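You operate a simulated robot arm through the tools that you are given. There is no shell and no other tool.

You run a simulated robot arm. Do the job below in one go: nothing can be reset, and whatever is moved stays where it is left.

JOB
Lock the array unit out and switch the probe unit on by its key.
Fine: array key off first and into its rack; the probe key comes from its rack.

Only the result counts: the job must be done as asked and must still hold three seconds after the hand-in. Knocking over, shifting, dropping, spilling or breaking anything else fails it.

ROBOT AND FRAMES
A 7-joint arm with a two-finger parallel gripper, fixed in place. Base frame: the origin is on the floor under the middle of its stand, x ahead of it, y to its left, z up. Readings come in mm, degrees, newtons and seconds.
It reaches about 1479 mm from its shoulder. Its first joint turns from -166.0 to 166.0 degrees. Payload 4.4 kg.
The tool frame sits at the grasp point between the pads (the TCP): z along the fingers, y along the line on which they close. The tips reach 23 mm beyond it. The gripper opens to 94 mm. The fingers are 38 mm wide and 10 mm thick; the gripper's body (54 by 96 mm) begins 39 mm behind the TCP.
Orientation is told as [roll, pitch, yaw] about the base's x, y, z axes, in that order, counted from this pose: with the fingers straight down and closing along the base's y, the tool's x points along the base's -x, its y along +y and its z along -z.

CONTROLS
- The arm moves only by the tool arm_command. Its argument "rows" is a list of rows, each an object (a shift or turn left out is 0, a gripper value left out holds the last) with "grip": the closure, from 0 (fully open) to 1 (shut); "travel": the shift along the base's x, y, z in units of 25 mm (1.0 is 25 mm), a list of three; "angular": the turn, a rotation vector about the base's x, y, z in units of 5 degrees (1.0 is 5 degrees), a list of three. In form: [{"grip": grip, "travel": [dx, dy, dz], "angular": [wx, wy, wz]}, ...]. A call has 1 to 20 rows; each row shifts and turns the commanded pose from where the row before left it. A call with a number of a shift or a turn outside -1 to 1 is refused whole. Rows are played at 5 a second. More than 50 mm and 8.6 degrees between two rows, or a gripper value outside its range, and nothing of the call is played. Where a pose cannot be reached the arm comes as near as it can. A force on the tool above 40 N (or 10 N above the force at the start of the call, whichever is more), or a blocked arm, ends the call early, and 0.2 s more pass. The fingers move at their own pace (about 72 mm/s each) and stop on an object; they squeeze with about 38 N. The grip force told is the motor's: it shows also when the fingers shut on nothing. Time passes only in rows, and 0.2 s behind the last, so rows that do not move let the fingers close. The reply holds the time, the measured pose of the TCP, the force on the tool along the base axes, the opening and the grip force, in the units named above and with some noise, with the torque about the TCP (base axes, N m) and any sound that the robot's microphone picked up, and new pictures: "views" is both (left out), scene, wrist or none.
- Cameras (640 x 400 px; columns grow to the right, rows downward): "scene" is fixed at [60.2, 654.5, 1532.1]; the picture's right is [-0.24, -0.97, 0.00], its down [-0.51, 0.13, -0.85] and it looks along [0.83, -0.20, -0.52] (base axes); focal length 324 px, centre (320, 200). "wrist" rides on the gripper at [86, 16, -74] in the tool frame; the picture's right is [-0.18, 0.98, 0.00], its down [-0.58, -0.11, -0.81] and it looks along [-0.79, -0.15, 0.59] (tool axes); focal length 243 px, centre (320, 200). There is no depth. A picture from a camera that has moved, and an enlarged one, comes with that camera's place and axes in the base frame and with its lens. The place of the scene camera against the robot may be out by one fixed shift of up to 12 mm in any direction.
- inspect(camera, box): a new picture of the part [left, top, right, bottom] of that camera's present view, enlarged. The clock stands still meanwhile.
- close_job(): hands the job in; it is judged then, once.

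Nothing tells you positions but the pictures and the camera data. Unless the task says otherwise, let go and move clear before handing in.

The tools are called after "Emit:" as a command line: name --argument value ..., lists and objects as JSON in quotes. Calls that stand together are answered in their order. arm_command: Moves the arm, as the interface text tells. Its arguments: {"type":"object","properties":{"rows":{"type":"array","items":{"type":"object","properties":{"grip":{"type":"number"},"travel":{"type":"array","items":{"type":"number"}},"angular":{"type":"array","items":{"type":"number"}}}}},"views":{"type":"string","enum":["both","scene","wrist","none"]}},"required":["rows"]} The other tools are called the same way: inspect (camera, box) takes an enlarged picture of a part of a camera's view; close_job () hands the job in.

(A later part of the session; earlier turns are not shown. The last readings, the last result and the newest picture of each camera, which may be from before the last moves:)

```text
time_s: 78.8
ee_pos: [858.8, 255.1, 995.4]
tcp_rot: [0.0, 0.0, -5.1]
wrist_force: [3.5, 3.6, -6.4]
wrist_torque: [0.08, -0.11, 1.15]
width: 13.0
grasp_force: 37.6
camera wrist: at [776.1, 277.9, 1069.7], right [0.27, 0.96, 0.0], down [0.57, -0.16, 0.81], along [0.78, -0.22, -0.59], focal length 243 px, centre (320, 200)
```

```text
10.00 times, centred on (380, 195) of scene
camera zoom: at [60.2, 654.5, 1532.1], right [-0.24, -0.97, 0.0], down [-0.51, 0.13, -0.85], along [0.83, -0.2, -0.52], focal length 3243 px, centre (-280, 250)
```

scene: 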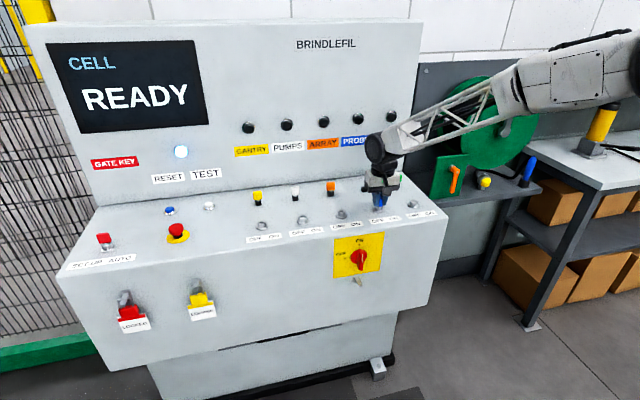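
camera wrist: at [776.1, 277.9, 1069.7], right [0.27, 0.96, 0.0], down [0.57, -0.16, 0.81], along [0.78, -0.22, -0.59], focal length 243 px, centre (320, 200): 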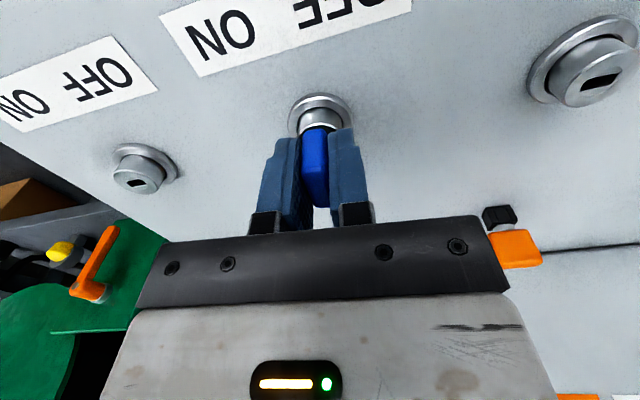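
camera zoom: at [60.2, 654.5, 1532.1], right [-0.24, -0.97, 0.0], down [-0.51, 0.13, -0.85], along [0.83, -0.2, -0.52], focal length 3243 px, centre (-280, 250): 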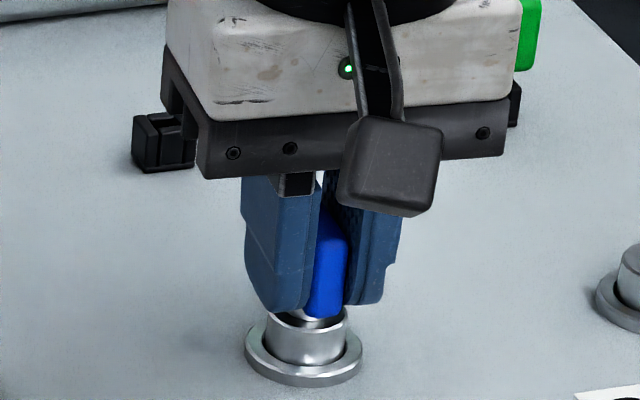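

The lamp is still dark. Earlier, the array's OFF stop needed the hand to go 10° past nominal, so I'll turn another 5° here at a similar torque and check again.

Emit:
arm_command --rows '[{"angular": [0, 0, -0.6]}, {"angular": [0, 0, -0.4]}, {"travel": [0, 0, 0]}]' --views "both"

Emit:
inspect --camera "scene" --box '[230, 90, 450, 230]'

Emit:
inspect --camera "wrist" --box '[240, 50, 400, 170]'

```text
time_s: 79.6
ee_pos: [860.7, 253.9, 995.4]
tcp_rot: [0.0, 0.0, -10.0]
wrist_force: [-2.7, -4.8, -0.2]
wrist_torque: [-0.29, 0.17, 1.05]
width: 15.0
grasp_force: 38.2
camera wrist: at [778.5, 285.4, 1069.9], right [0.35, 0.94, 0.0], down [0.55, -0.21, 0.81], along [0.75, -0.28, -0.59], focal length 243 px, centre (320, 200)
```

scene: 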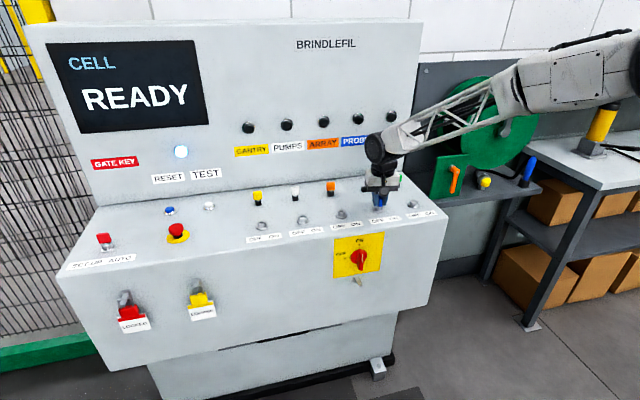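
wrist: 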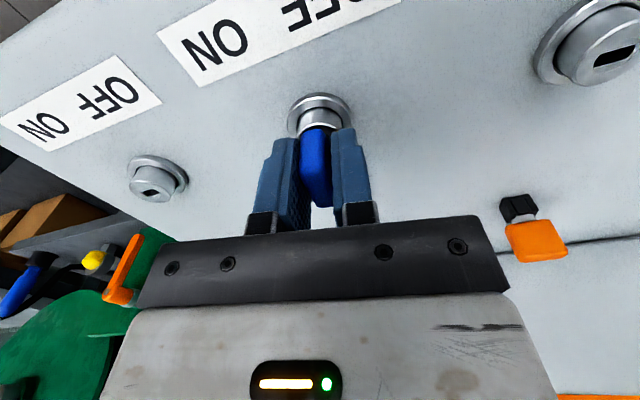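

```text
2.86 times, centred on (340, 160) of scene
camera zoom: at [60.2, 654.5, 1532.1], right [-0.24, -0.97, 0.0], down [-0.51, 0.13, -0.85], along [0.83, -0.2, -0.52], focal length 927 px, centre (263, 314)
```

zoom: 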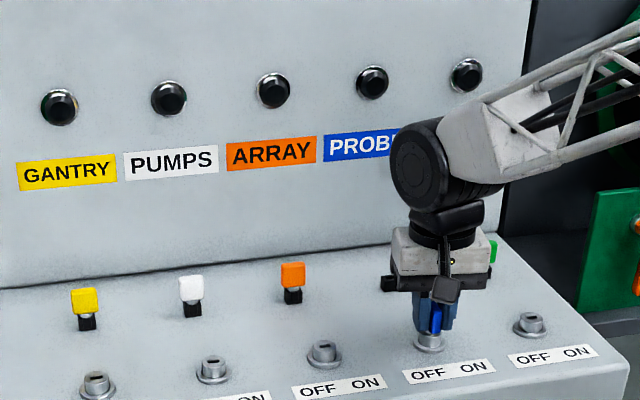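

```text
3.33 times, centred on (320, 110) of wrist
camera zoom: at [778.5, 285.4, 1069.9], right [0.35, 0.94, 0.0], down [0.55, -0.21, 0.81], along [0.75, -0.28, -0.59], focal length 809 px, centre (320, 500)
```

zoom: 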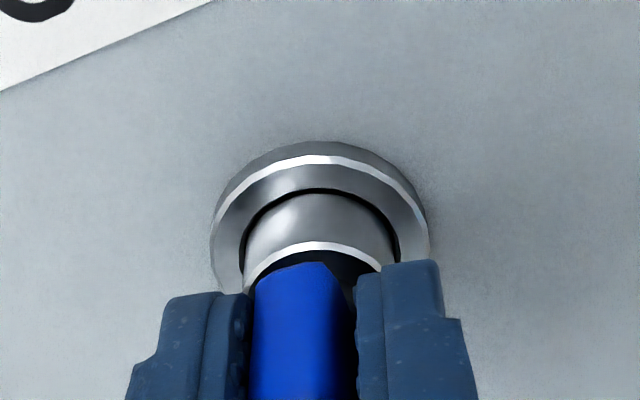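

The key is firmly against its ON stop, symmetric with how the array behaved at its OFF stop, yet the lamp stays dark. I'll study the panel for anything else relevant.

Emit:
inspect --camera "scene" --box '[40, 30, 240, 190]'

Emit:
inspect --camera "scene" --box '[80, 190, 240, 260]'

Emit:
inspect --camera "scene" --box '[318, 175, 342, 199]'

Emit:
inspect --camera "scene" --box '[368, 190, 392, 214]'

```text
2.50 times, centred on (140, 110) of scene
camera zoom: at [60.2, 654.5, 1532.1], right [-0.24, -0.97, 0.0], down [-0.51, 0.13, -0.85], along [0.83, -0.2, -0.52], focal length 811 px, centre (770, 425)
```

zoom: 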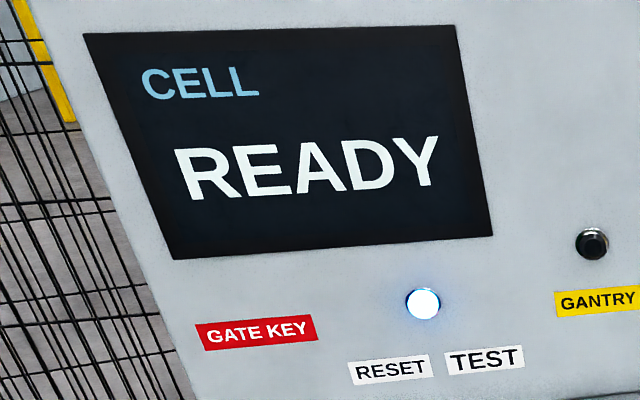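

```text
4.00 times, centred on (160, 225) of scene
camera zoom: at [60.2, 654.5, 1532.1], right [-0.24, -0.97, 0.0], down [-0.51, 0.13, -0.85], along [0.83, -0.2, -0.52], focal length 1297 px, centre (960, 100)
```

zoom: 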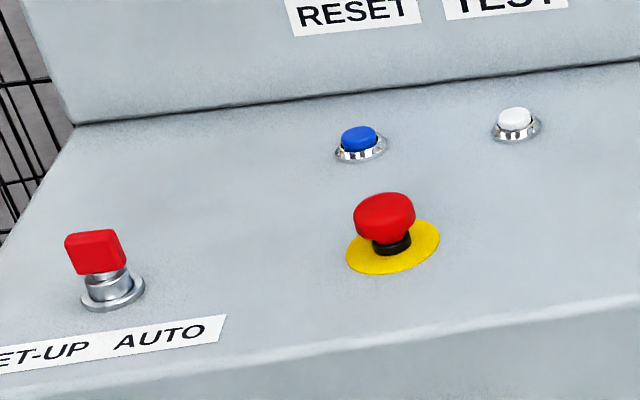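

```text
16.00 times, centred on (330, 187) of scene
camera zoom: at [60.2, 654.5, 1532.1], right [-0.24, -0.97, 0.0], down [-0.51, 0.13, -0.85], along [0.83, -0.2, -0.52], focal length 5189 px, centre (160, 408)
```

zoom: 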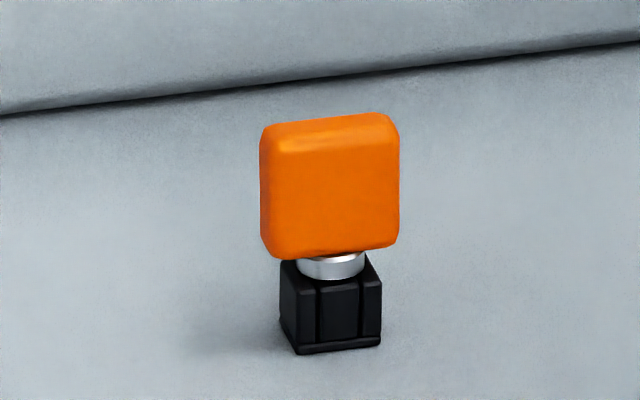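

```text
16.00 times, centred on (380, 202) of scene
camera zoom: at [60.2, 654.5, 1532.1], right [-0.24, -0.97, 0.0], down [-0.51, 0.13, -0.85], along [0.83, -0.2, -0.52], focal length 5189 px, centre (-640, 168)
```

zoom: 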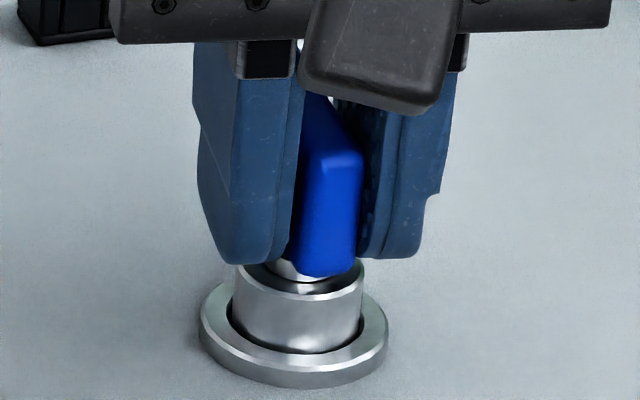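

The blue bow looks about 1–1.5 mm higher over the barrel than the orange one did at the start, so the key may have ridden up while turning. I'll ease the torque and press it down to seat it fully, then check the lamp.

Emit:
arm_command --rows '[{"angular": [0, 0, 1]}, {"travel": [0, 0, -0.03]}, {"travel": [0, 0, -0.03]}, {"travel": [0, 0, 0]}]' --views "scene"

Emit:
inspect --camera "scene" --box '[230, 90, 450, 230]'

Emit:
inspect --camera "scene" --box '[368, 190, 392, 214]'

```text
time_s: 80.6
ee_pos: [859.9, 255.0, 996.7]
tcp_rot: [0.0, -0.1, -5.0]
wrist_force: [-3.2, -7.5, 19.1]
wrist_torque: [-0.22, 0.18, 1.12]
width: 12.7
grasp_force: 38.3
```

scene: 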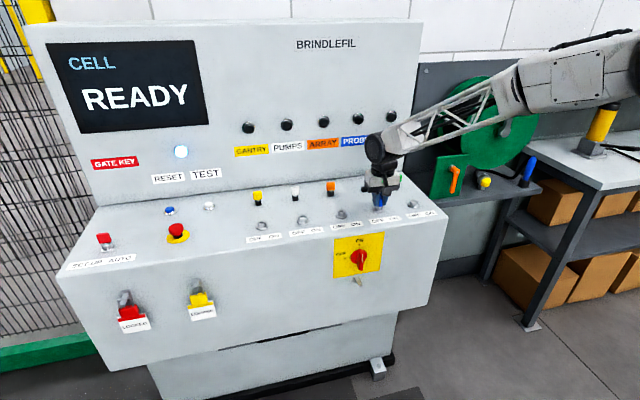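

```text
2.86 times, centred on (340, 160) of scene
camera zoom: at [60.2, 654.5, 1532.1], right [-0.24, -0.97, 0.0], down [-0.51, 0.13, -0.85], along [0.83, -0.2, -0.52], focal length 927 px, centre (263, 314)
```

zoom: 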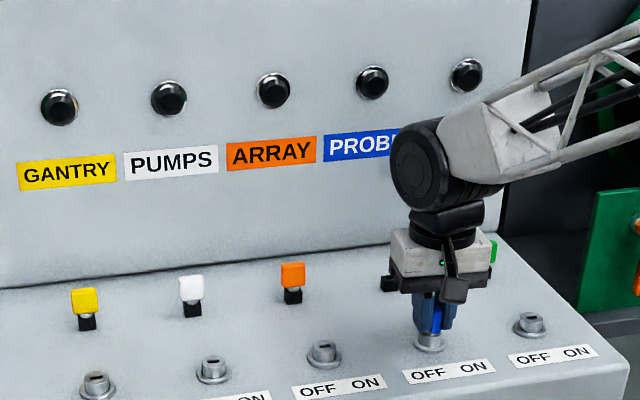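

```text
16.00 times, centred on (380, 202) of scene
camera zoom: at [60.2, 654.5, 1532.1], right [-0.24, -0.97, 0.0], down [-0.51, 0.13, -0.85], along [0.83, -0.2, -0.52], focal length 5189 px, centre (-640, 168)
```

zoom: 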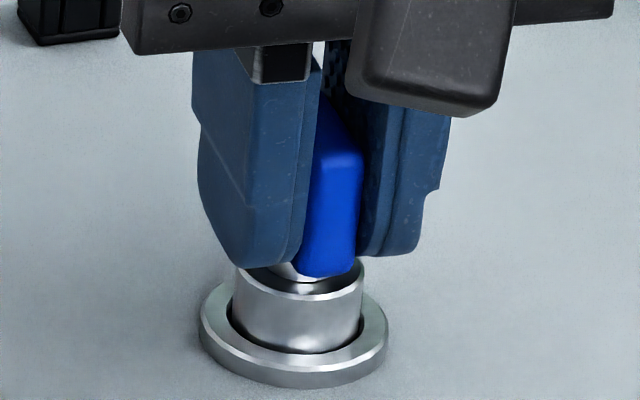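

The key is fully seated and held at its ON stop, but the probe lamp is still dark. I'll relax the twist, release the key and back off so I can look at the switch and lamp unobstructed.

Emit:
arm_command --rows '[{"travel": [0, 0, 0.03], "angular": [0, 0, 0.5]}, {"travel": [0, 0, 0]}, {"travel": [0, 0, 0]}, {"travel": [0, 0, 0]}]' --views "none"

```text
time_s: 81.6
ee_pos: [859.9, 255.8, 995.9]
tcp_rot: [0.0, -0.1, -2.5]
wrist_force: [9.3, -6.5, 18.9]
wrist_torque: [-0.21, -0.37, 0.71]
width: 12.2
grasp_force: 37.9
```

Emit:
arm_command --rows '[{"travel": [0.01, -0.008, 0.015], "angular": [0, 0, 0.4]}, {"travel": [0, 0, 0]}, {"grip": 0.7}, {"grip": 0.6}, {"grip": 0.5}, {"grip": 0.5}, {"travel": [0, 0, 0]}]' --views "both"

Emit:
inspect --camera "scene" --box '[230, 90, 450, 230]'

Emit:
inspect --camera "wrist" --box '[220, 60, 420, 210]'

```text
time_s: 83.2
ee_pos: [860.4, 254.7, 996.4]
tcp_rot: [0.0, 0.0, -0.4]
wrist_force: [0.8, -0.5, 1.2]
wrist_torque: [-0.03, 0.0, 0.0]
width: 46.9
grasp_force: 0.1
camera wrist: at [774.4, 271.3, 1069.3], right [0.19, 0.98, 0.0], down [0.58, -0.11, 0.81], along [0.79, -0.16, -0.59], focal length 243 px, centre (320, 200)
```

scene: 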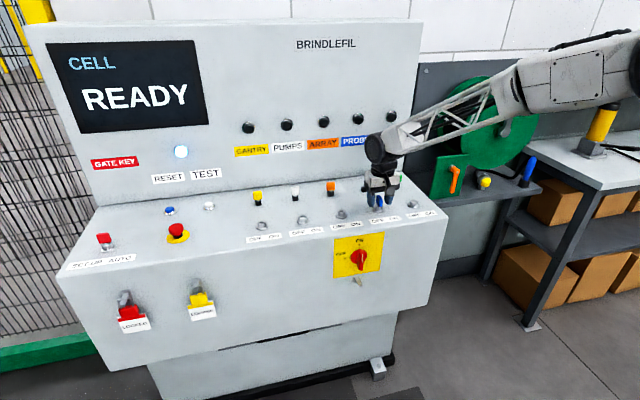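
wrist: 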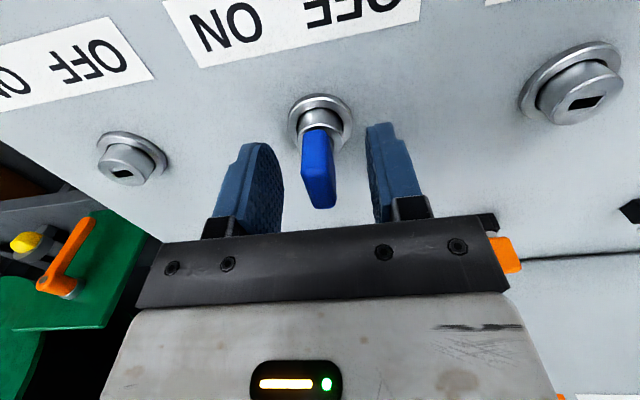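

```text
2.86 times, centred on (340, 160) of scene
camera zoom: at [60.2, 654.5, 1532.1], right [-0.24, -0.97, 0.0], down [-0.51, 0.13, -0.85], along [0.83, -0.2, -0.52], focal length 927 px, centre (263, 314)
```

zoom: 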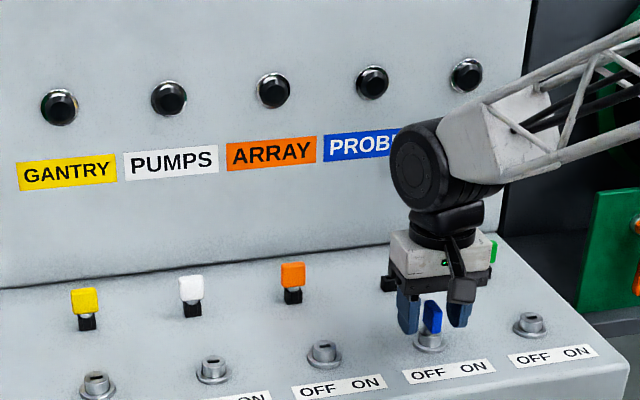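

```text
2.67 times, centred on (320, 135) of wrist
camera zoom: at [774.4, 271.3, 1069.3], right [0.19, 0.98, 0.0], down [0.58, -0.11, 0.81], along [0.79, -0.16, -0.59], focal length 647 px, centre (320, 373)
```

zoom: 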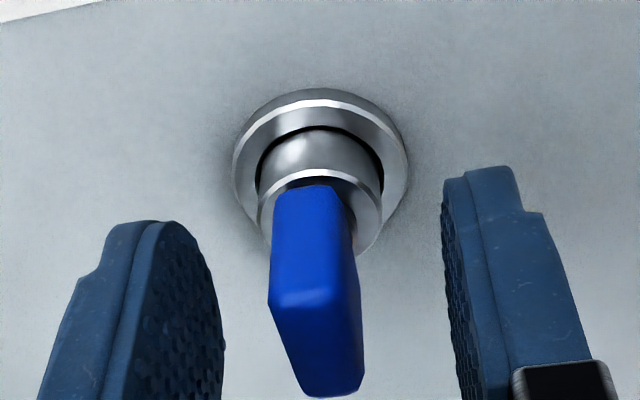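

Blue now stands at the same angle the orange key had at ON at the start, but the lamp is still dark. I'll lift clear and give it a little time.

Emit:
arm_command --rows '[{"travel": [0, 0, 0.5]}, {"travel": [0, 0, 0.8]}, {"travel": [0, 0, 1.0]}, {"travel": [-0.8, 0, 0.8]}, {"travel": [-1, 0, 0.8]}, {"travel": [-1, 0, 0.5]}, {"travel": [-1, 0, 0.5]}, {"travel": [0, 0, 0]}, {"travel": [0, 0, 0]}, {"travel": [0, 0, 0]}, {"travel": [0, 0, 0]}, {"travel": [0, 0, 0]}]' --views "both"

Emit:
inspect --camera "scene" --box '[230, 90, 450, 230]'

Emit:
inspect --camera "scene" --box '[366, 185, 390, 217]'

Emit:
inspect --camera "wrist" --box '[260, 60, 460, 200]'

```text
time_s: 85.8
ee_pos: [763.3, 255.3, 1117.5]
tcp_rot: [0.0, 0.0, -0.5]
wrist_force: [-0.5, 0.5, 0.5]
wrist_torque: [0.0, 0.03, 0.06]
width: 47.1
grasp_force: 0.0
camera wrist: at [679.3, 270.7, 1191.3], right [0.19, 0.98, 0.0], down [0.58, -0.11, 0.81], along [0.79, -0.16, -0.59], focal length 243 px, centre (320, 200)
```

scene: 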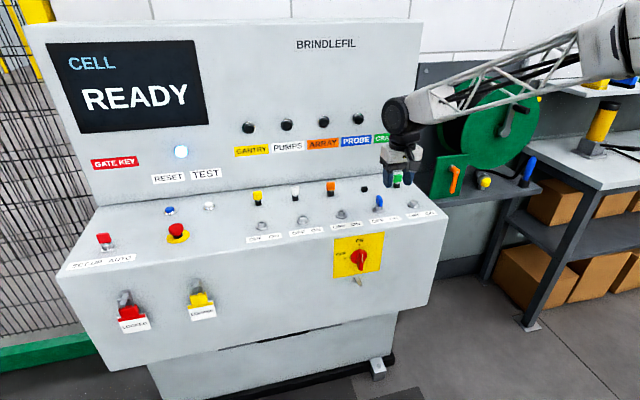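
wrist: 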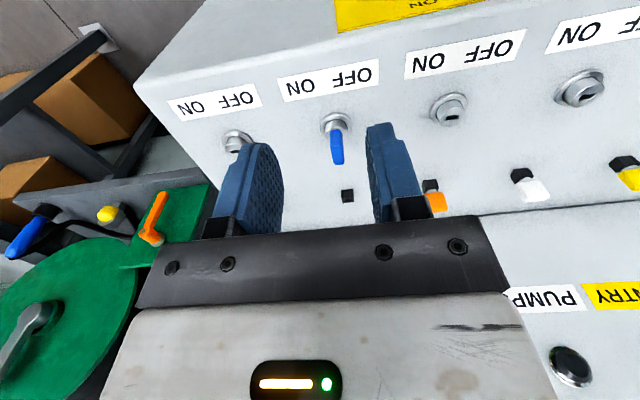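

```text
2.86 times, centred on (340, 160) of scene
camera zoom: at [60.2, 654.5, 1532.1], right [-0.24, -0.97, 0.0], down [-0.51, 0.13, -0.85], along [0.83, -0.2, -0.52], focal length 927 px, centre (263, 314)
```

zoom: 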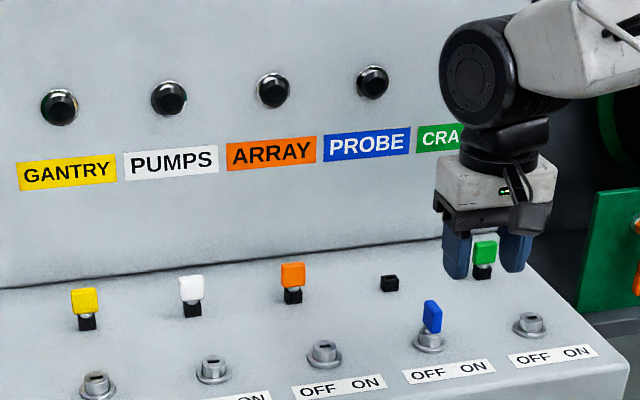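

```text
12.50 times, centred on (378, 201) of scene
camera zoom: at [60.2, 654.5, 1532.1], right [-0.24, -0.97, 0.0], down [-0.51, 0.13, -0.85], along [0.83, -0.2, -0.52], focal length 4054 px, centre (-405, 188)
```

zoom: 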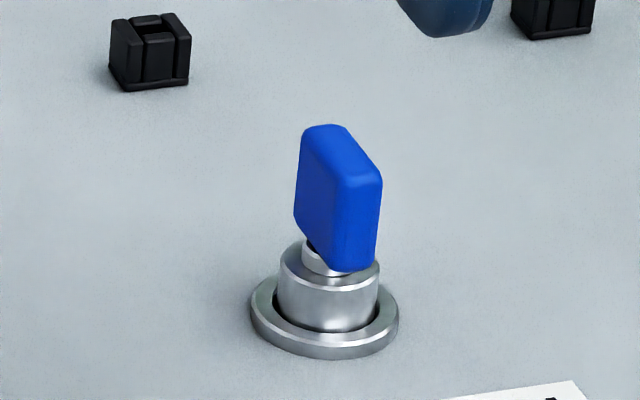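

```text
2.86 times, centred on (360, 130) of wrist
camera zoom: at [679.3, 270.7, 1191.3], right [0.19, 0.98, 0.0], down [0.58, -0.11, 0.81], along [0.79, -0.16, -0.59], focal length 693 px, centre (206, 400)
```

zoom: 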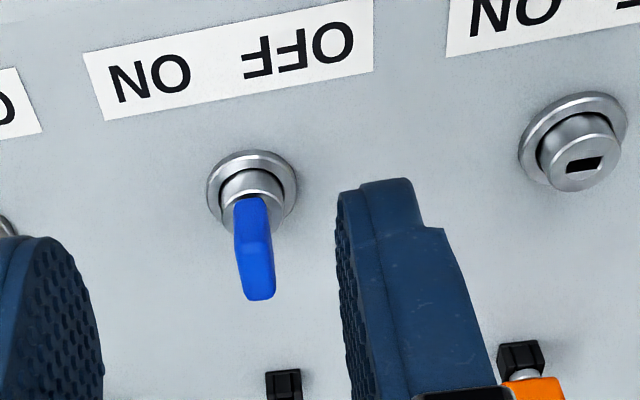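

Both unit lamps are dark although the blue key stands at ON. Before doing anything else I'll look closely at the rest of the console for clues.

Emit:
inspect --camera "scene" --box '[100, 270, 240, 345]'

Emit:
inspect --camera "scene" --box '[230, 105, 400, 165]'

Emit:
inspect --camera "scene" --box '[60, 220, 150, 280]'

Emit:
inspect --camera "wrist" --box '[320, 105, 360, 180]'

```text
4.57 times, centred on (170, 308) of scene
camera zoom: at [60.2, 654.5, 1532.1], right [-0.24, -0.97, 0.0], down [-0.51, 0.13, -0.85], along [0.83, -0.2, -0.52], focal length 1482 px, centre (1006, -291)
```

zoom: 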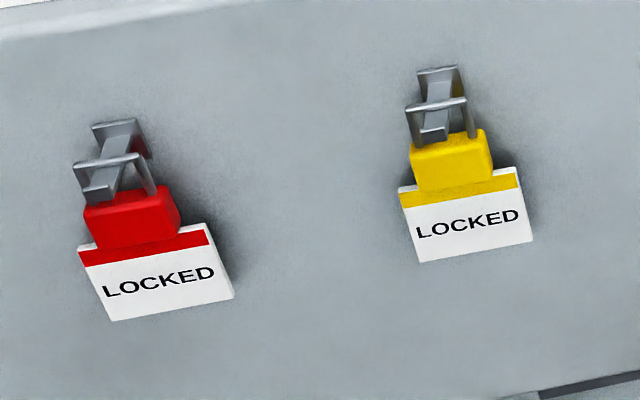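

```text
3.76 times, centred on (315, 135) of scene
camera zoom: at [60.2, 654.5, 1532.1], right [-0.24, -0.97, 0.0], down [-0.51, 0.13, -0.85], along [0.83, -0.2, -0.52], focal length 1221 px, centre (339, 445)
```

zoom: 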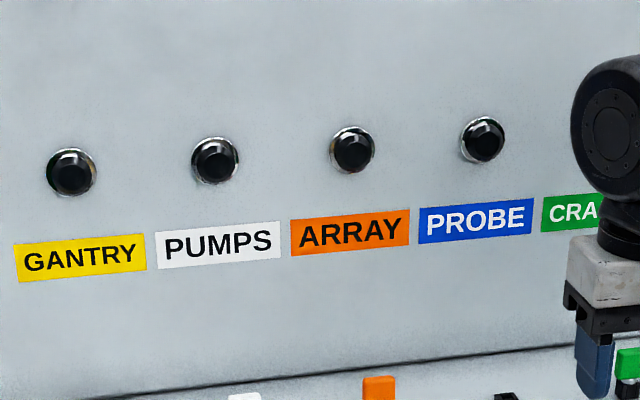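

```text
6.67 times, centred on (105, 250) of scene
camera zoom: at [60.2, 654.5, 1532.1], right [-0.24, -0.97, 0.0], down [-0.51, 0.13, -0.85], along [0.83, -0.2, -0.52], focal length 2162 px, centre (1753, -133)
```

zoom: 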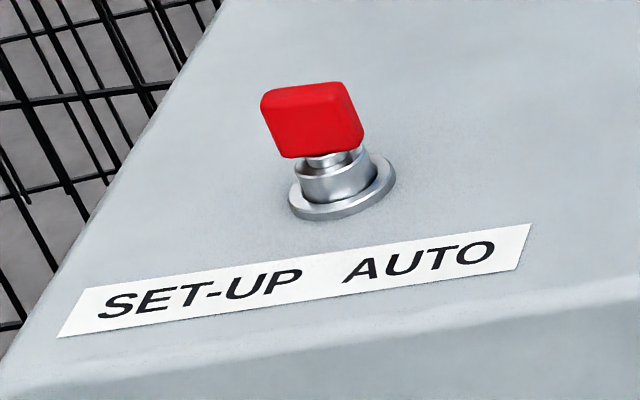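

```text
5.33 times, centred on (340, 142) of wrist
camera zoom: at [679.3, 270.7, 1191.3], right [0.19, 0.98, 0.0], down [0.58, -0.11, 0.81], along [0.79, -0.16, -0.59], focal length 1294 px, centre (213, 507)
```

zoom: 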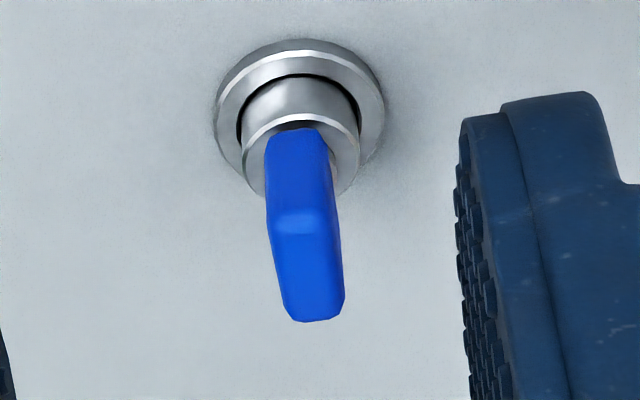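

Before concluding anything about the lamp, I'll re-check the orange key from the side. If it isn't sitting properly in its rack, the lockout may not be recognised.

Emit:
arm_command --rows '[{"travel": [0.502, 0.274, -0.1], "angular": [0, 0, 1]}, {"travel": [0.502, 0.274, -0.1], "angular": [0, 0, 1]}, {"travel": [0.502, 0.274, -0.1], "angular": [0, 0, 1]}, {"travel": [0.502, 0.274, -0.1], "angular": [0, 0, 1]}, {"travel": [0.502, 0.274, -0.1], "angular": [0, 0, 1]}, {"travel": [0.502, 0.274, -0.1], "angular": [0, 0, 1]}, {"travel": [0.502, 0.274, -0.1], "angular": [0, 0, 1]}, {"travel": [0.502, 0.274, -0.1], "angular": [0, 0, 1]}, {"travel": [0.502, 0.274, -0.1], "angular": [0, 0, 1]}, {"travel": [0.502, 0.274, -0.1], "angular": [0, 0, 1]}, {"travel": [0.502, 0.274, -0.1], "angular": [0, 0, 1]}, {"travel": [0.502, 0.274, -0.1], "angular": [0, 0, 1]}, {"travel": [0.502, 0.274, -0.1], "angular": [0, 0, 1]}, {"travel": [0.502, 0.274, -0.1], "angular": [0, 0, 1]}, {"travel": [0.502, 0.274, -0.1], "angular": [0, 0, 1]}, {"travel": [0.502, 0.274, -0.1], "angular": [0, 0, 1]}, {"travel": [0.502, 0.274, -0.1], "angular": [0, 0, 1]}, {"travel": [0.502, 0.274, -0.1], "angular": [0, 0, 1.1]}, {"travel": [0, 0, 0]}]' --views "both"

```text
refused: 1.1 is not a number from -1 to 1
```

Emit:
arm_command --rows '[{"travel": [0.502, 0.274, -0.1], "angular": [0, 0, 1]}, {"travel": [0.502, 0.274, -0.1], "angular": [0, 0, 1]}, {"travel": [0.502, 0.274, -0.1], "angular": [0, 0, 1]}, {"travel": [0.502, 0.274, -0.1], "angular": [0, 0, 1]}, {"travel": [0.502, 0.274, -0.1], "angular": [0, 0, 1]}, {"travel": [0.502, 0.274, -0.1], "angular": [0, 0, 1]}, {"travel": [0.502, 0.274, -0.1], "angular": [0, 0, 1]}, {"travel": [0.502, 0.274, -0.1], "angular": [0, 0, 1]}, {"travel": [0.502, 0.274, -0.1], "angular": [0, 0, 1]}, {"travel": [0.502, 0.274, -0.1], "angular": [0, 0, 1]}, {"travel": [0.502, 0.274, -0.1], "angular": [0, 0, 1]}, {"travel": [0.502, 0.274, -0.1], "angular": [0, 0, 1]}, {"travel": [0.502, 0.274, -0.1], "angular": [0, 0, 1]}, {"travel": [0.502, 0.274, -0.1], "angular": [0, 0, 1]}, {"travel": [0.502, 0.274, -0.1], "angular": [0, 0, 1]}, {"travel": [0.502, 0.274, -0.1], "angular": [0, 0, 1]}, {"travel": [0.502, 0.274, -0.1], "angular": [0, 0, 1]}, {"travel": [0.502, 0.274, -0.1], "angular": [0, 0, 1]}, {"travel": [0, 0, 0], "angular": [0, 0, 0.1]}]' --views "both"

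Emit:
inspect --camera "wrist" --box '[260, 50, 380, 140]'

Emit:
inspect --camera "scene" --box '[230, 90, 450, 230]'

```text
time_s: 89.8
ee_pos: [992.1, 379.3, 1072.8]
tcp_rot: [0.0, 0.1, 90.2]
wrist_force: [0.2, -0.5, -0.1]
wrist_torque: [0.01, 0.0, 0.03]
width: 47.3
grasp_force: 0.0
camera wrist: at [976.4, 292.0, 1146.5], right [-0.98, 0.18, 0.0], down [0.11, 0.58, 0.81], along [0.15, 0.79, -0.59], focal length 243 px, centre (320, 200)
```

scene: 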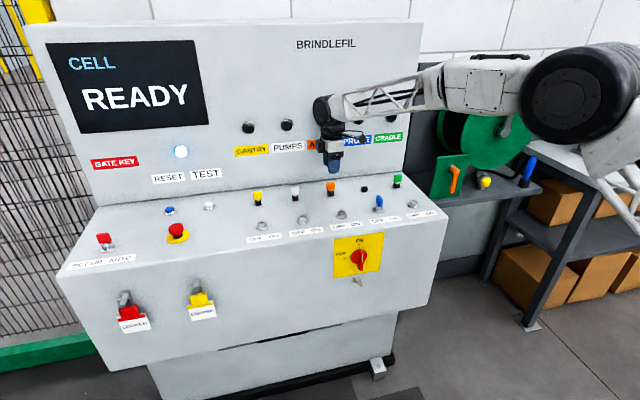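
wrist: 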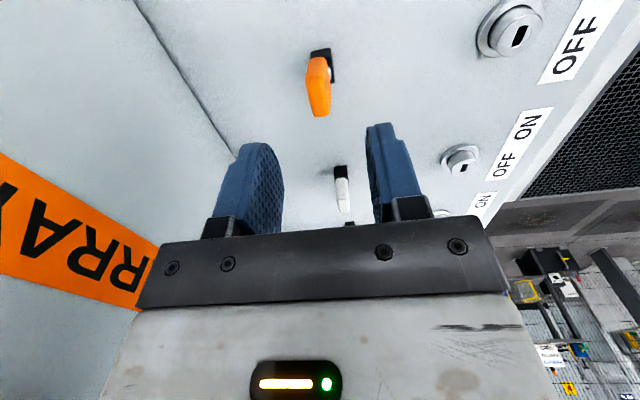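

```text
4.44 times, centred on (320, 95) of wrist
camera zoom: at [976.4, 292.0, 1146.5], right [-0.98, 0.18, 0.0], down [0.11, 0.58, 0.81], along [0.15, 0.79, -0.59], focal length 1078 px, centre (320, 667)
```

zoom: 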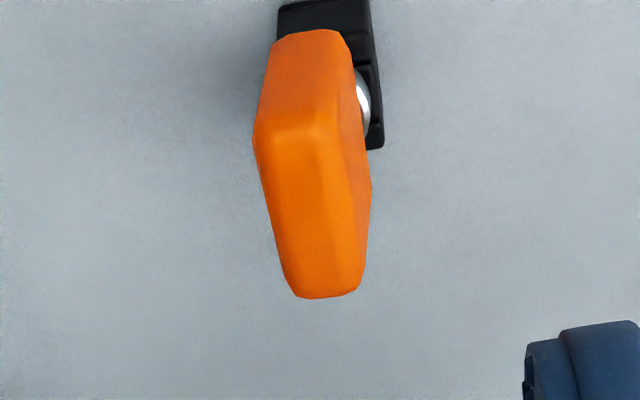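

```text
2.86 times, centred on (340, 160) of scene
camera zoom: at [60.2, 654.5, 1532.1], right [-0.24, -0.97, 0.0], down [-0.51, 0.13, -0.85], along [0.83, -0.2, -0.52], focal length 927 px, centre (263, 314)
```

zoom: 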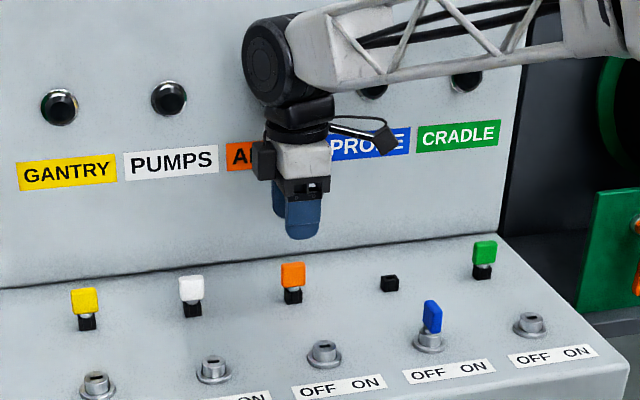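

The orange key does lean a few degrees away from the robot. I'll re-grip it to stand it upright, press it home and release it more gently.

Emit:
arm_command --rows '[{"travel": [-0.128, 0.01, 0]}, {"travel": [0, 0, -0.7]}, {"travel": [0, 0, -0.7]}, {"travel": [0, 0, -0.7]}, {"travel": [0, 0, -0.6]}, {"travel": [0, 0, -0.44]}, {"travel": [0, 0, 0]}]' --views "wrist"

Emit:
inspect --camera "wrist" --box '[220, 70, 412, 214]'

```text
time_s: 91.4
ee_pos: [988.2, 379.5, 995.7]
tcp_rot: [0.0, 0.0, 90.0]
wrist_force: [-0.5, -0.1, 0.3]
wrist_torque: [-0.01, -0.03, 0.0]
width: 47.2
grasp_force: 0.1
camera wrist: at [973.2, 291.5, 1068.6], right [-0.98, 0.18, 0.0], down [0.11, 0.58, 0.81], along [0.15, 0.79, -0.59], focal length 243 px, centre (320, 200)
```

wrist: 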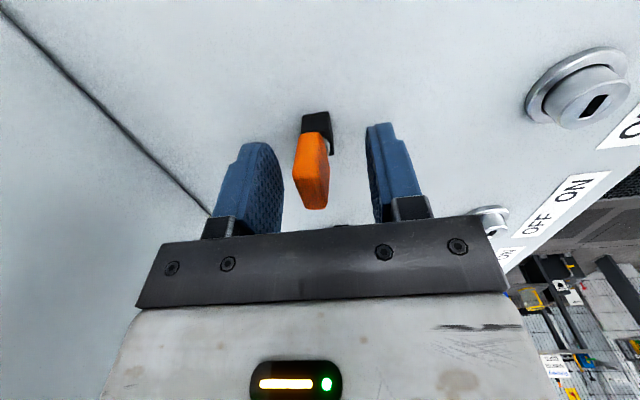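

```text
2.78 times, centred on (316, 142) of wrist
camera zoom: at [973.2, 291.5, 1068.6], right [-0.98, 0.18, 0.0], down [0.11, 0.58, 0.81], along [0.15, 0.79, -0.59], focal length 674 px, centre (331, 361)
```

zoom: 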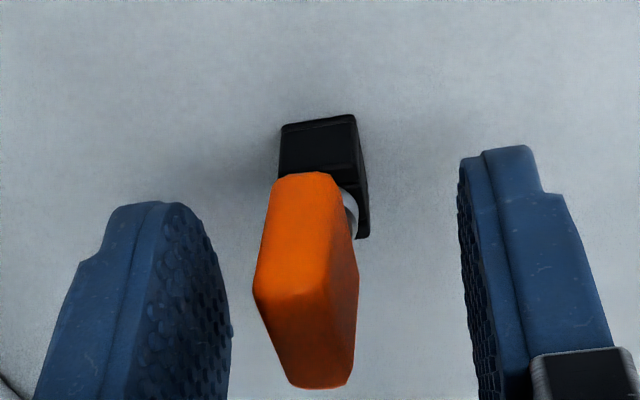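

Emit:
arm_command --rows '[{"grip": 0.8}, {"grip": 0.8}, {"grip": 1.0}, {"grip": 1.0}, {"grip": 1.0}, {"travel": [0, 0, 0]}]' --views "none"

```text
time_s: 92.8
ee_pos: [989.9, 378.1, 994.4]
tcp_rot: [-0.1, 0.0, 89.9]
wrist_force: [2.6, 0.2, -1.0]
wrist_torque: [0.01, -0.07, 0.02]
width: 11.8
grasp_force: 38.1
```

Emit:
arm_command --rows '[{"travel": [0.004, 0, -0.03]}, {"travel": [0, 0, -0.03]}, {"travel": [0, 0, 0]}]' --views "scene"

Emit:
inspect --camera "scene" --box '[230, 90, 450, 230]'

```text
time_s: 93.6
ee_pos: [989.3, 379.1, 993.8]
tcp_rot: [-0.1, -0.1, 90.0]
wrist_force: [-1.3, -2.3, 16.0]
wrist_torque: [-0.02, 0.08, 0.01]
width: 11.9
grasp_force: 38.6
```

scene: 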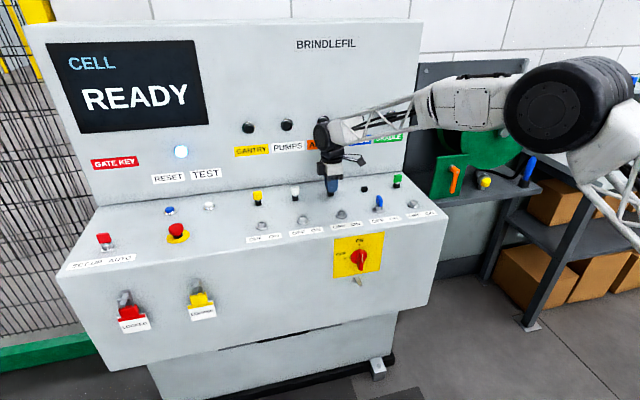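

```text
2.86 times, centred on (340, 160) of scene
camera zoom: at [60.2, 654.5, 1532.1], right [-0.24, -0.97, 0.0], down [-0.51, 0.13, -0.85], along [0.83, -0.2, -0.52], focal length 927 px, centre (263, 314)
```

zoom: 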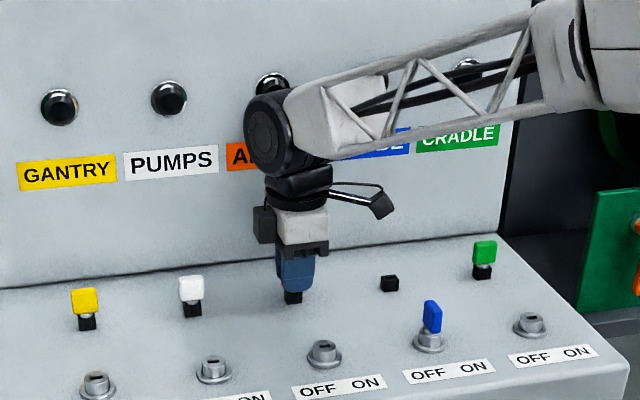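

Upright and seated (16 N). I'll open in small steps so the key isn't dragged.

Emit:
arm_command --rows '[{"travel": [0, 0, 0.02]}, {"grip": 0.85}, {"grip": 0.84}, {"grip": 0.82}, {"grip": 0.78}, {"grip": 0.7}, {"grip": 0.6}, {"grip": 0.5}, {"grip": 0.5}, {"travel": [0, 0, 0]}]' --views "wrist"

Emit:
inspect --camera "wrist" --box '[220, 70, 412, 214]'

```text
time_s: 95.8
ee_pos: [988.7, 378.7, 993.8]
tcp_rot: [0.0, 0.0, 90.0]
wrist_force: [-0.2, 0.0, -0.4]
wrist_torque: [0.01, 0.01, 0.01]
width: 47.0
grasp_force: 0.0
camera wrist: at [973.8, 291.7, 1067.5], right [-0.98, 0.18, 0.0], down [0.11, 0.58, 0.81], along [0.15, 0.79, -0.59], focal length 243 px, centre (320, 200)
```

wrist: 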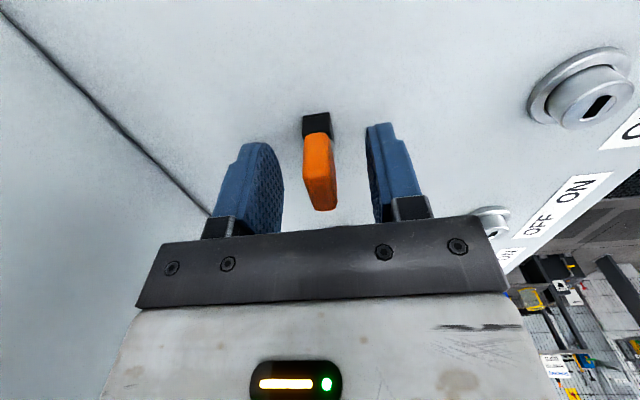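

```text
2.78 times, centred on (316, 142) of wrist
camera zoom: at [973.8, 291.7, 1067.5], right [-0.98, 0.18, 0.0], down [0.11, 0.58, 0.81], along [0.15, 0.79, -0.59], focal length 674 px, centre (331, 361)
```

zoom: 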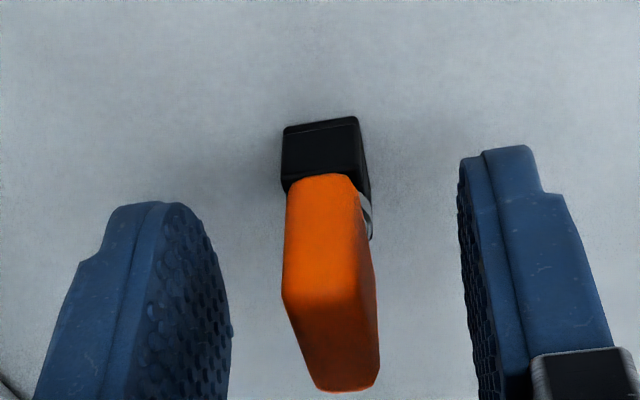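

The orange key now stands upright. I'll lift off and look at the lamps.

Emit:
arm_command --rows '[{"travel": [0, 0, 0.5]}, {"travel": [0, 0, 0.8]}, {"travel": [0, 0, 1.0]}, {"travel": [-0.8, 0.3, 0.5]}, {"travel": [-1, 0.5, 0.5]}, {"travel": [-1, 0.8, 0.5]}, {"travel": [-1, 0.8, 0.5]}, {"travel": [-1, 0.8, 0.3]}, {"travel": [-1, 0.8, 0]}, {"travel": [0, 0, 0]}]' --views "both"

Emit:
inspect --camera "scene" --box '[230, 90, 450, 230]'

```text
time_s: 98.0
ee_pos: [843.6, 478.9, 1107.4]
tcp_rot: [0.1, 0.1, 89.9]
wrist_force: [-1.3, 0.7, 0.3]
wrist_torque: [0.0, 0.01, -0.01]
width: 47.1
grasp_force: 0.1
camera wrist: at [828.4, 392.1, 1182.1], right [-0.98, 0.18, 0.0], down [0.11, 0.58, 0.81], along [0.15, 0.79, -0.59], focal length 243 px, centre (320, 200)
```

scene: 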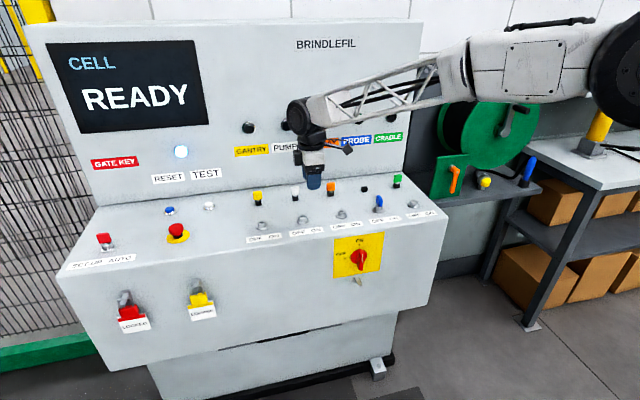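
wrist: 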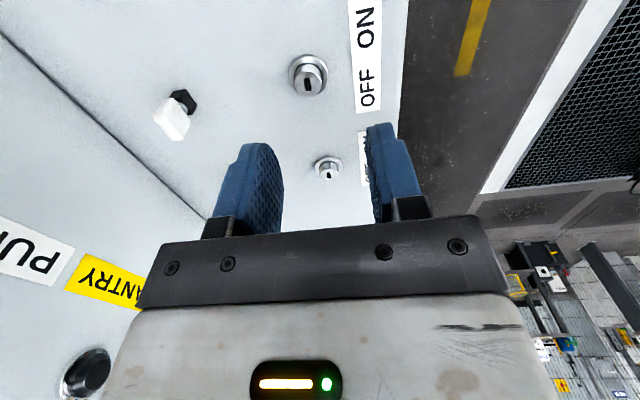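

```text
2.86 times, centred on (340, 160) of scene
camera zoom: at [60.2, 654.5, 1532.1], right [-0.24, -0.97, 0.0], down [-0.51, 0.13, -0.85], along [0.83, -0.2, -0.52], focal length 927 px, centre (263, 314)
```

zoom: 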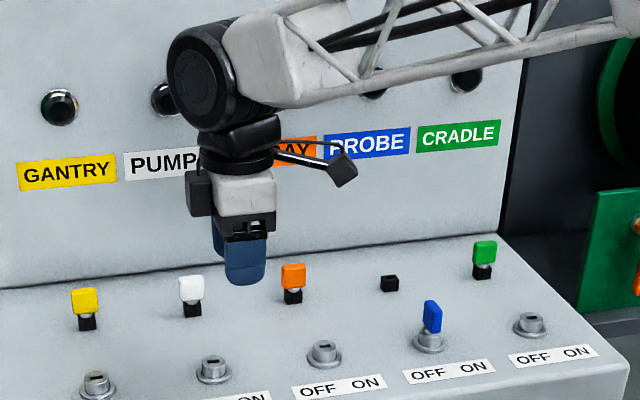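

Emit:
arm_command --rows '[{"travel": [-0.178, -0.498, 0], "angular": [0, 0, -1]}, {"travel": [-0.178, -0.498, 0], "angular": [0, 0, -1]}, {"travel": [-0.178, -0.498, 0], "angular": [0, 0, -1]}, {"travel": [-0.178, -0.498, 0], "angular": [0, 0, -1]}, {"travel": [-0.178, -0.498, 0], "angular": [0, 0, -1]}, {"travel": [-0.178, -0.498, 0], "angular": [0, 0, -1]}, {"travel": [-0.178, -0.498, 0], "angular": [0, 0, -1]}, {"travel": [-0.178, -0.498, 0], "angular": [0, 0, -1]}, {"travel": [-0.178, -0.498, 0], "angular": [0, 0, -1]}, {"travel": [-0.178, -0.498, 0], "angular": [0, 0, -1]}, {"travel": [-0.178, -0.498, 0], "angular": [0, 0, -1]}, {"travel": [-0.178, -0.498, 0], "angular": [0, 0, -1]}, {"travel": [-0.178, -0.498, 0], "angular": [0, 0, -1]}, {"travel": [-0.178, -0.498, 0], "angular": [0, 0, -1]}, {"travel": [-0.178, -0.498, 0], "angular": [0, 0, -1]}, {"travel": [-0.178, -0.498, 0], "angular": [0, 0, -1]}, {"travel": [-0.178, -0.498, 0], "angular": [0, 0, -1]}, {"travel": [-0.178, -0.498, 0], "angular": [0, 0, -1]}, {"travel": [0, 0, 0]}]' --views "both"

Emit:
inspect --camera "scene" --box '[230, 90, 450, 230]'

Emit:
inspect --camera "wrist" --box '[280, 60, 400, 180]'

Emit:
inspect --camera "scene" --box '[366, 185, 390, 217]'

```text
time_s: 102.0
ee_pos: [763.7, 256.1, 1109.2]
tcp_rot: [0.0, 0.0, -0.1]
wrist_force: [-1.3, 0.0, 1.1]
wrist_torque: [-0.01, -0.02, -0.01]
width: 47.0
grasp_force: 0.0
camera wrist: at [677.3, 271.7, 1182.9], right [0.18, 0.98, 0.0], down [0.58, -0.11, 0.81], along [0.79, -0.15, -0.59], focal length 243 px, centre (320, 200)
```

scene: 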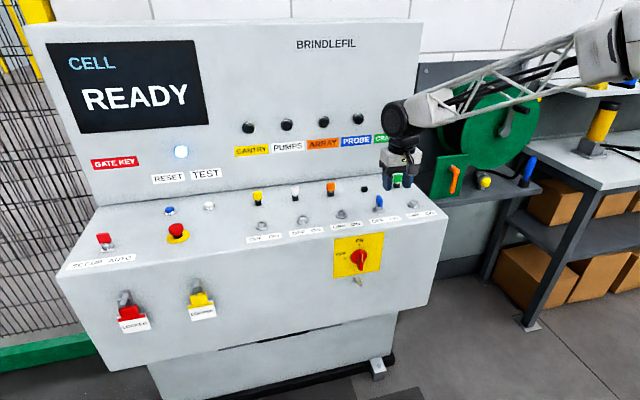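
wrist: 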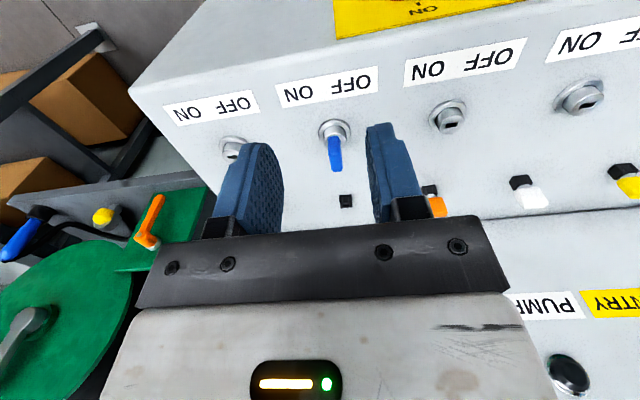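

```text
2.86 times, centred on (340, 160) of scene
camera zoom: at [60.2, 654.5, 1532.1], right [-0.24, -0.97, 0.0], down [-0.51, 0.13, -0.85], along [0.83, -0.2, -0.52], focal length 927 px, centre (263, 314)
```

zoom: 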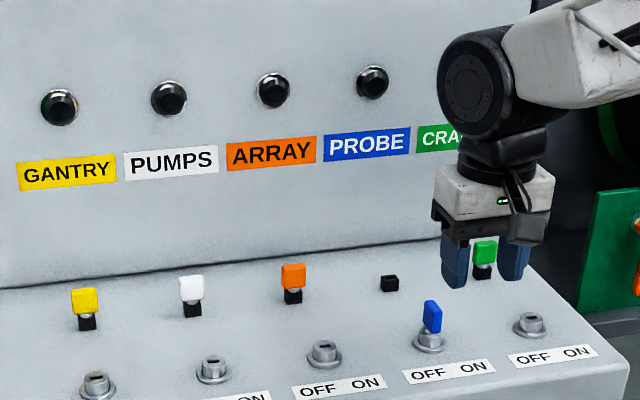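

```text
3.33 times, centred on (340, 120) of wrist
camera zoom: at [677.3, 271.7, 1182.9], right [0.18, 0.98, 0.0], down [0.58, -0.11, 0.81], along [0.79, -0.15, -0.59], focal length 809 px, centre (253, 467)
```

zoom: 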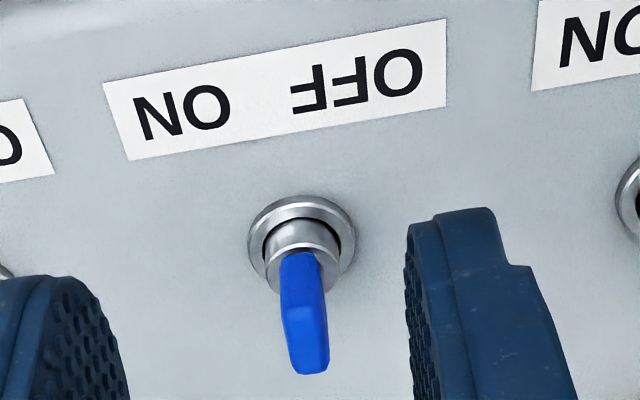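

```text
12.50 times, centred on (378, 201) of scene
camera zoom: at [60.2, 654.5, 1532.1], right [-0.24, -0.97, 0.0], down [-0.51, 0.13, -0.85], along [0.83, -0.2, -0.52], focal length 4054 px, centre (-405, 188)
```

zoom: 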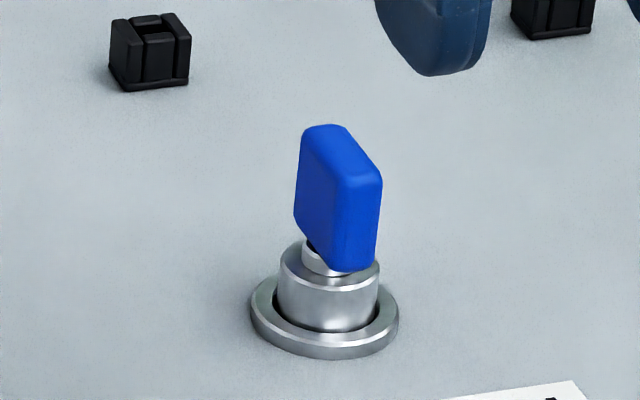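

The lamp is still dark, so the orange key's posture wasn't the cause. A better explanation is that the blade has about 11° of play in the slot, as seen on the array plug, so the probe plug is probably still lagging short of ON. Pressing the blade sideways against the slot wall should take up that play. I'll re-grip the blue key.

Emit:
arm_command --rows '[{"travel": [0.777, -0.004, -0.4]}, {"travel": [0.777, -0.004, -0.4]}, {"travel": [0.777, -0.004, -0.4]}, {"travel": [0.777, -0.004, -0.4]}, {"travel": [0.777, -0.004, -0.4]}, {"travel": [0, 0, -0.7]}, {"travel": [0, 0, -0.7]}, {"travel": [0, 0, -0.7]}, {"travel": [0, 0, -0.44]}, {"travel": [0, 0, 0]}]' --views "wrist"

Emit:
inspect --camera "wrist" --box '[220, 60, 420, 210]'

```text
time_s: 104.2
ee_pos: [860.3, 255.6, 995.0]
tcp_rot: [0.1, 0.0, 0.0]
wrist_force: [-0.4, 1.0, -1.0]
wrist_torque: [0.04, -0.01, 0.02]
width: 47.0
grasp_force: 0.1
camera wrist: at [773.9, 270.8, 1068.8], right [0.18, 0.98, 0.0], down [0.58, -0.11, 0.81], along [0.79, -0.15, -0.59], focal length 243 px, centre (320, 200)
```

wrist: 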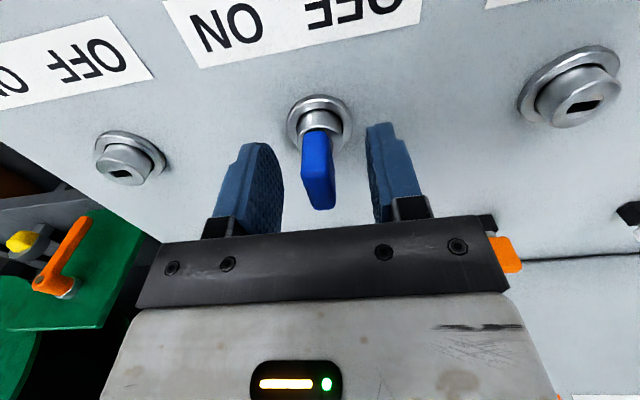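

```text
2.67 times, centred on (320, 135) of wrist
camera zoom: at [773.9, 270.8, 1068.8], right [0.18, 0.98, 0.0], down [0.58, -0.11, 0.81], along [0.79, -0.15, -0.59], focal length 647 px, centre (320, 373)
```

zoom: 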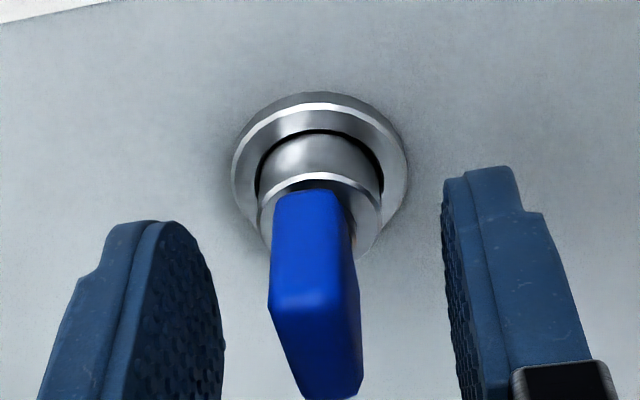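

Emit:
arm_command --rows '[{"travel": [0, 0, 0.02], "grip": 0.8}, {"grip": 0.8}, {"grip": 1.0}, {"grip": 1.0}, {"grip": 1.0}, {"travel": [0, 0, 0]}]' --views "none"

```text
time_s: 105.6
ee_pos: [859.6, 255.2, 996.3]
tcp_rot: [0.0, 0.0, 0.0]
wrist_force: [-0.9, -0.9, 0.3]
wrist_torque: [0.02, -0.03, 0.02]
width: 12.1
grasp_force: 37.7
```

Gripped with no load. I'll turn 2° clockwise, then press gently to +y and watch the forces and lamp.

Emit:
arm_command --rows '[{"angular": [0, 0, -0.4]}, {"travel": [0, 0.02, 0]}, {"travel": [0, 0.02, 0]}, {"travel": [0, 0, 0]}]' --views "scene"

Emit:
inspect --camera "scene" --box '[330, 90, 410, 150]'

```text
time_s: 106.6
ee_pos: [860.2, 254.8, 995.5]
tcp_rot: [0.0, 0.0, -2.0]
wrist_force: [-1.5, -22.2, 0.8]
wrist_torque: [-0.66, 0.05, 0.6]
width: 12.2
grasp_force: 38.3
```

scene: 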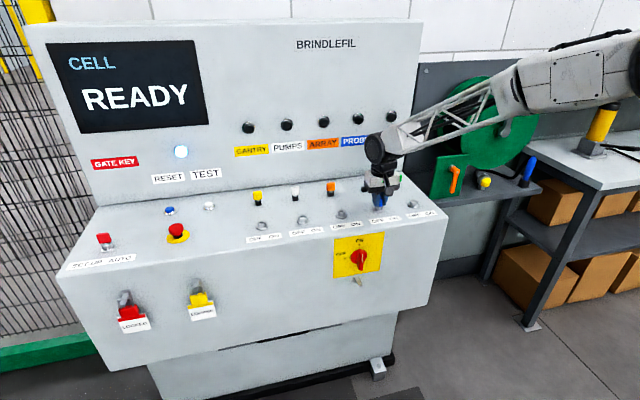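

```text
6.67 times, centred on (370, 120) of scene
camera zoom: at [60.2, 654.5, 1532.1], right [-0.24, -0.97, 0.0], down [-0.51, 0.13, -0.85], along [0.83, -0.2, -0.52], focal length 2162 px, centre (-13, 733)
```

zoom: 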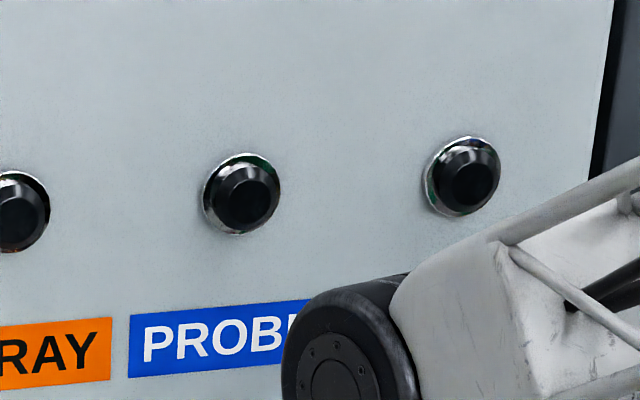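

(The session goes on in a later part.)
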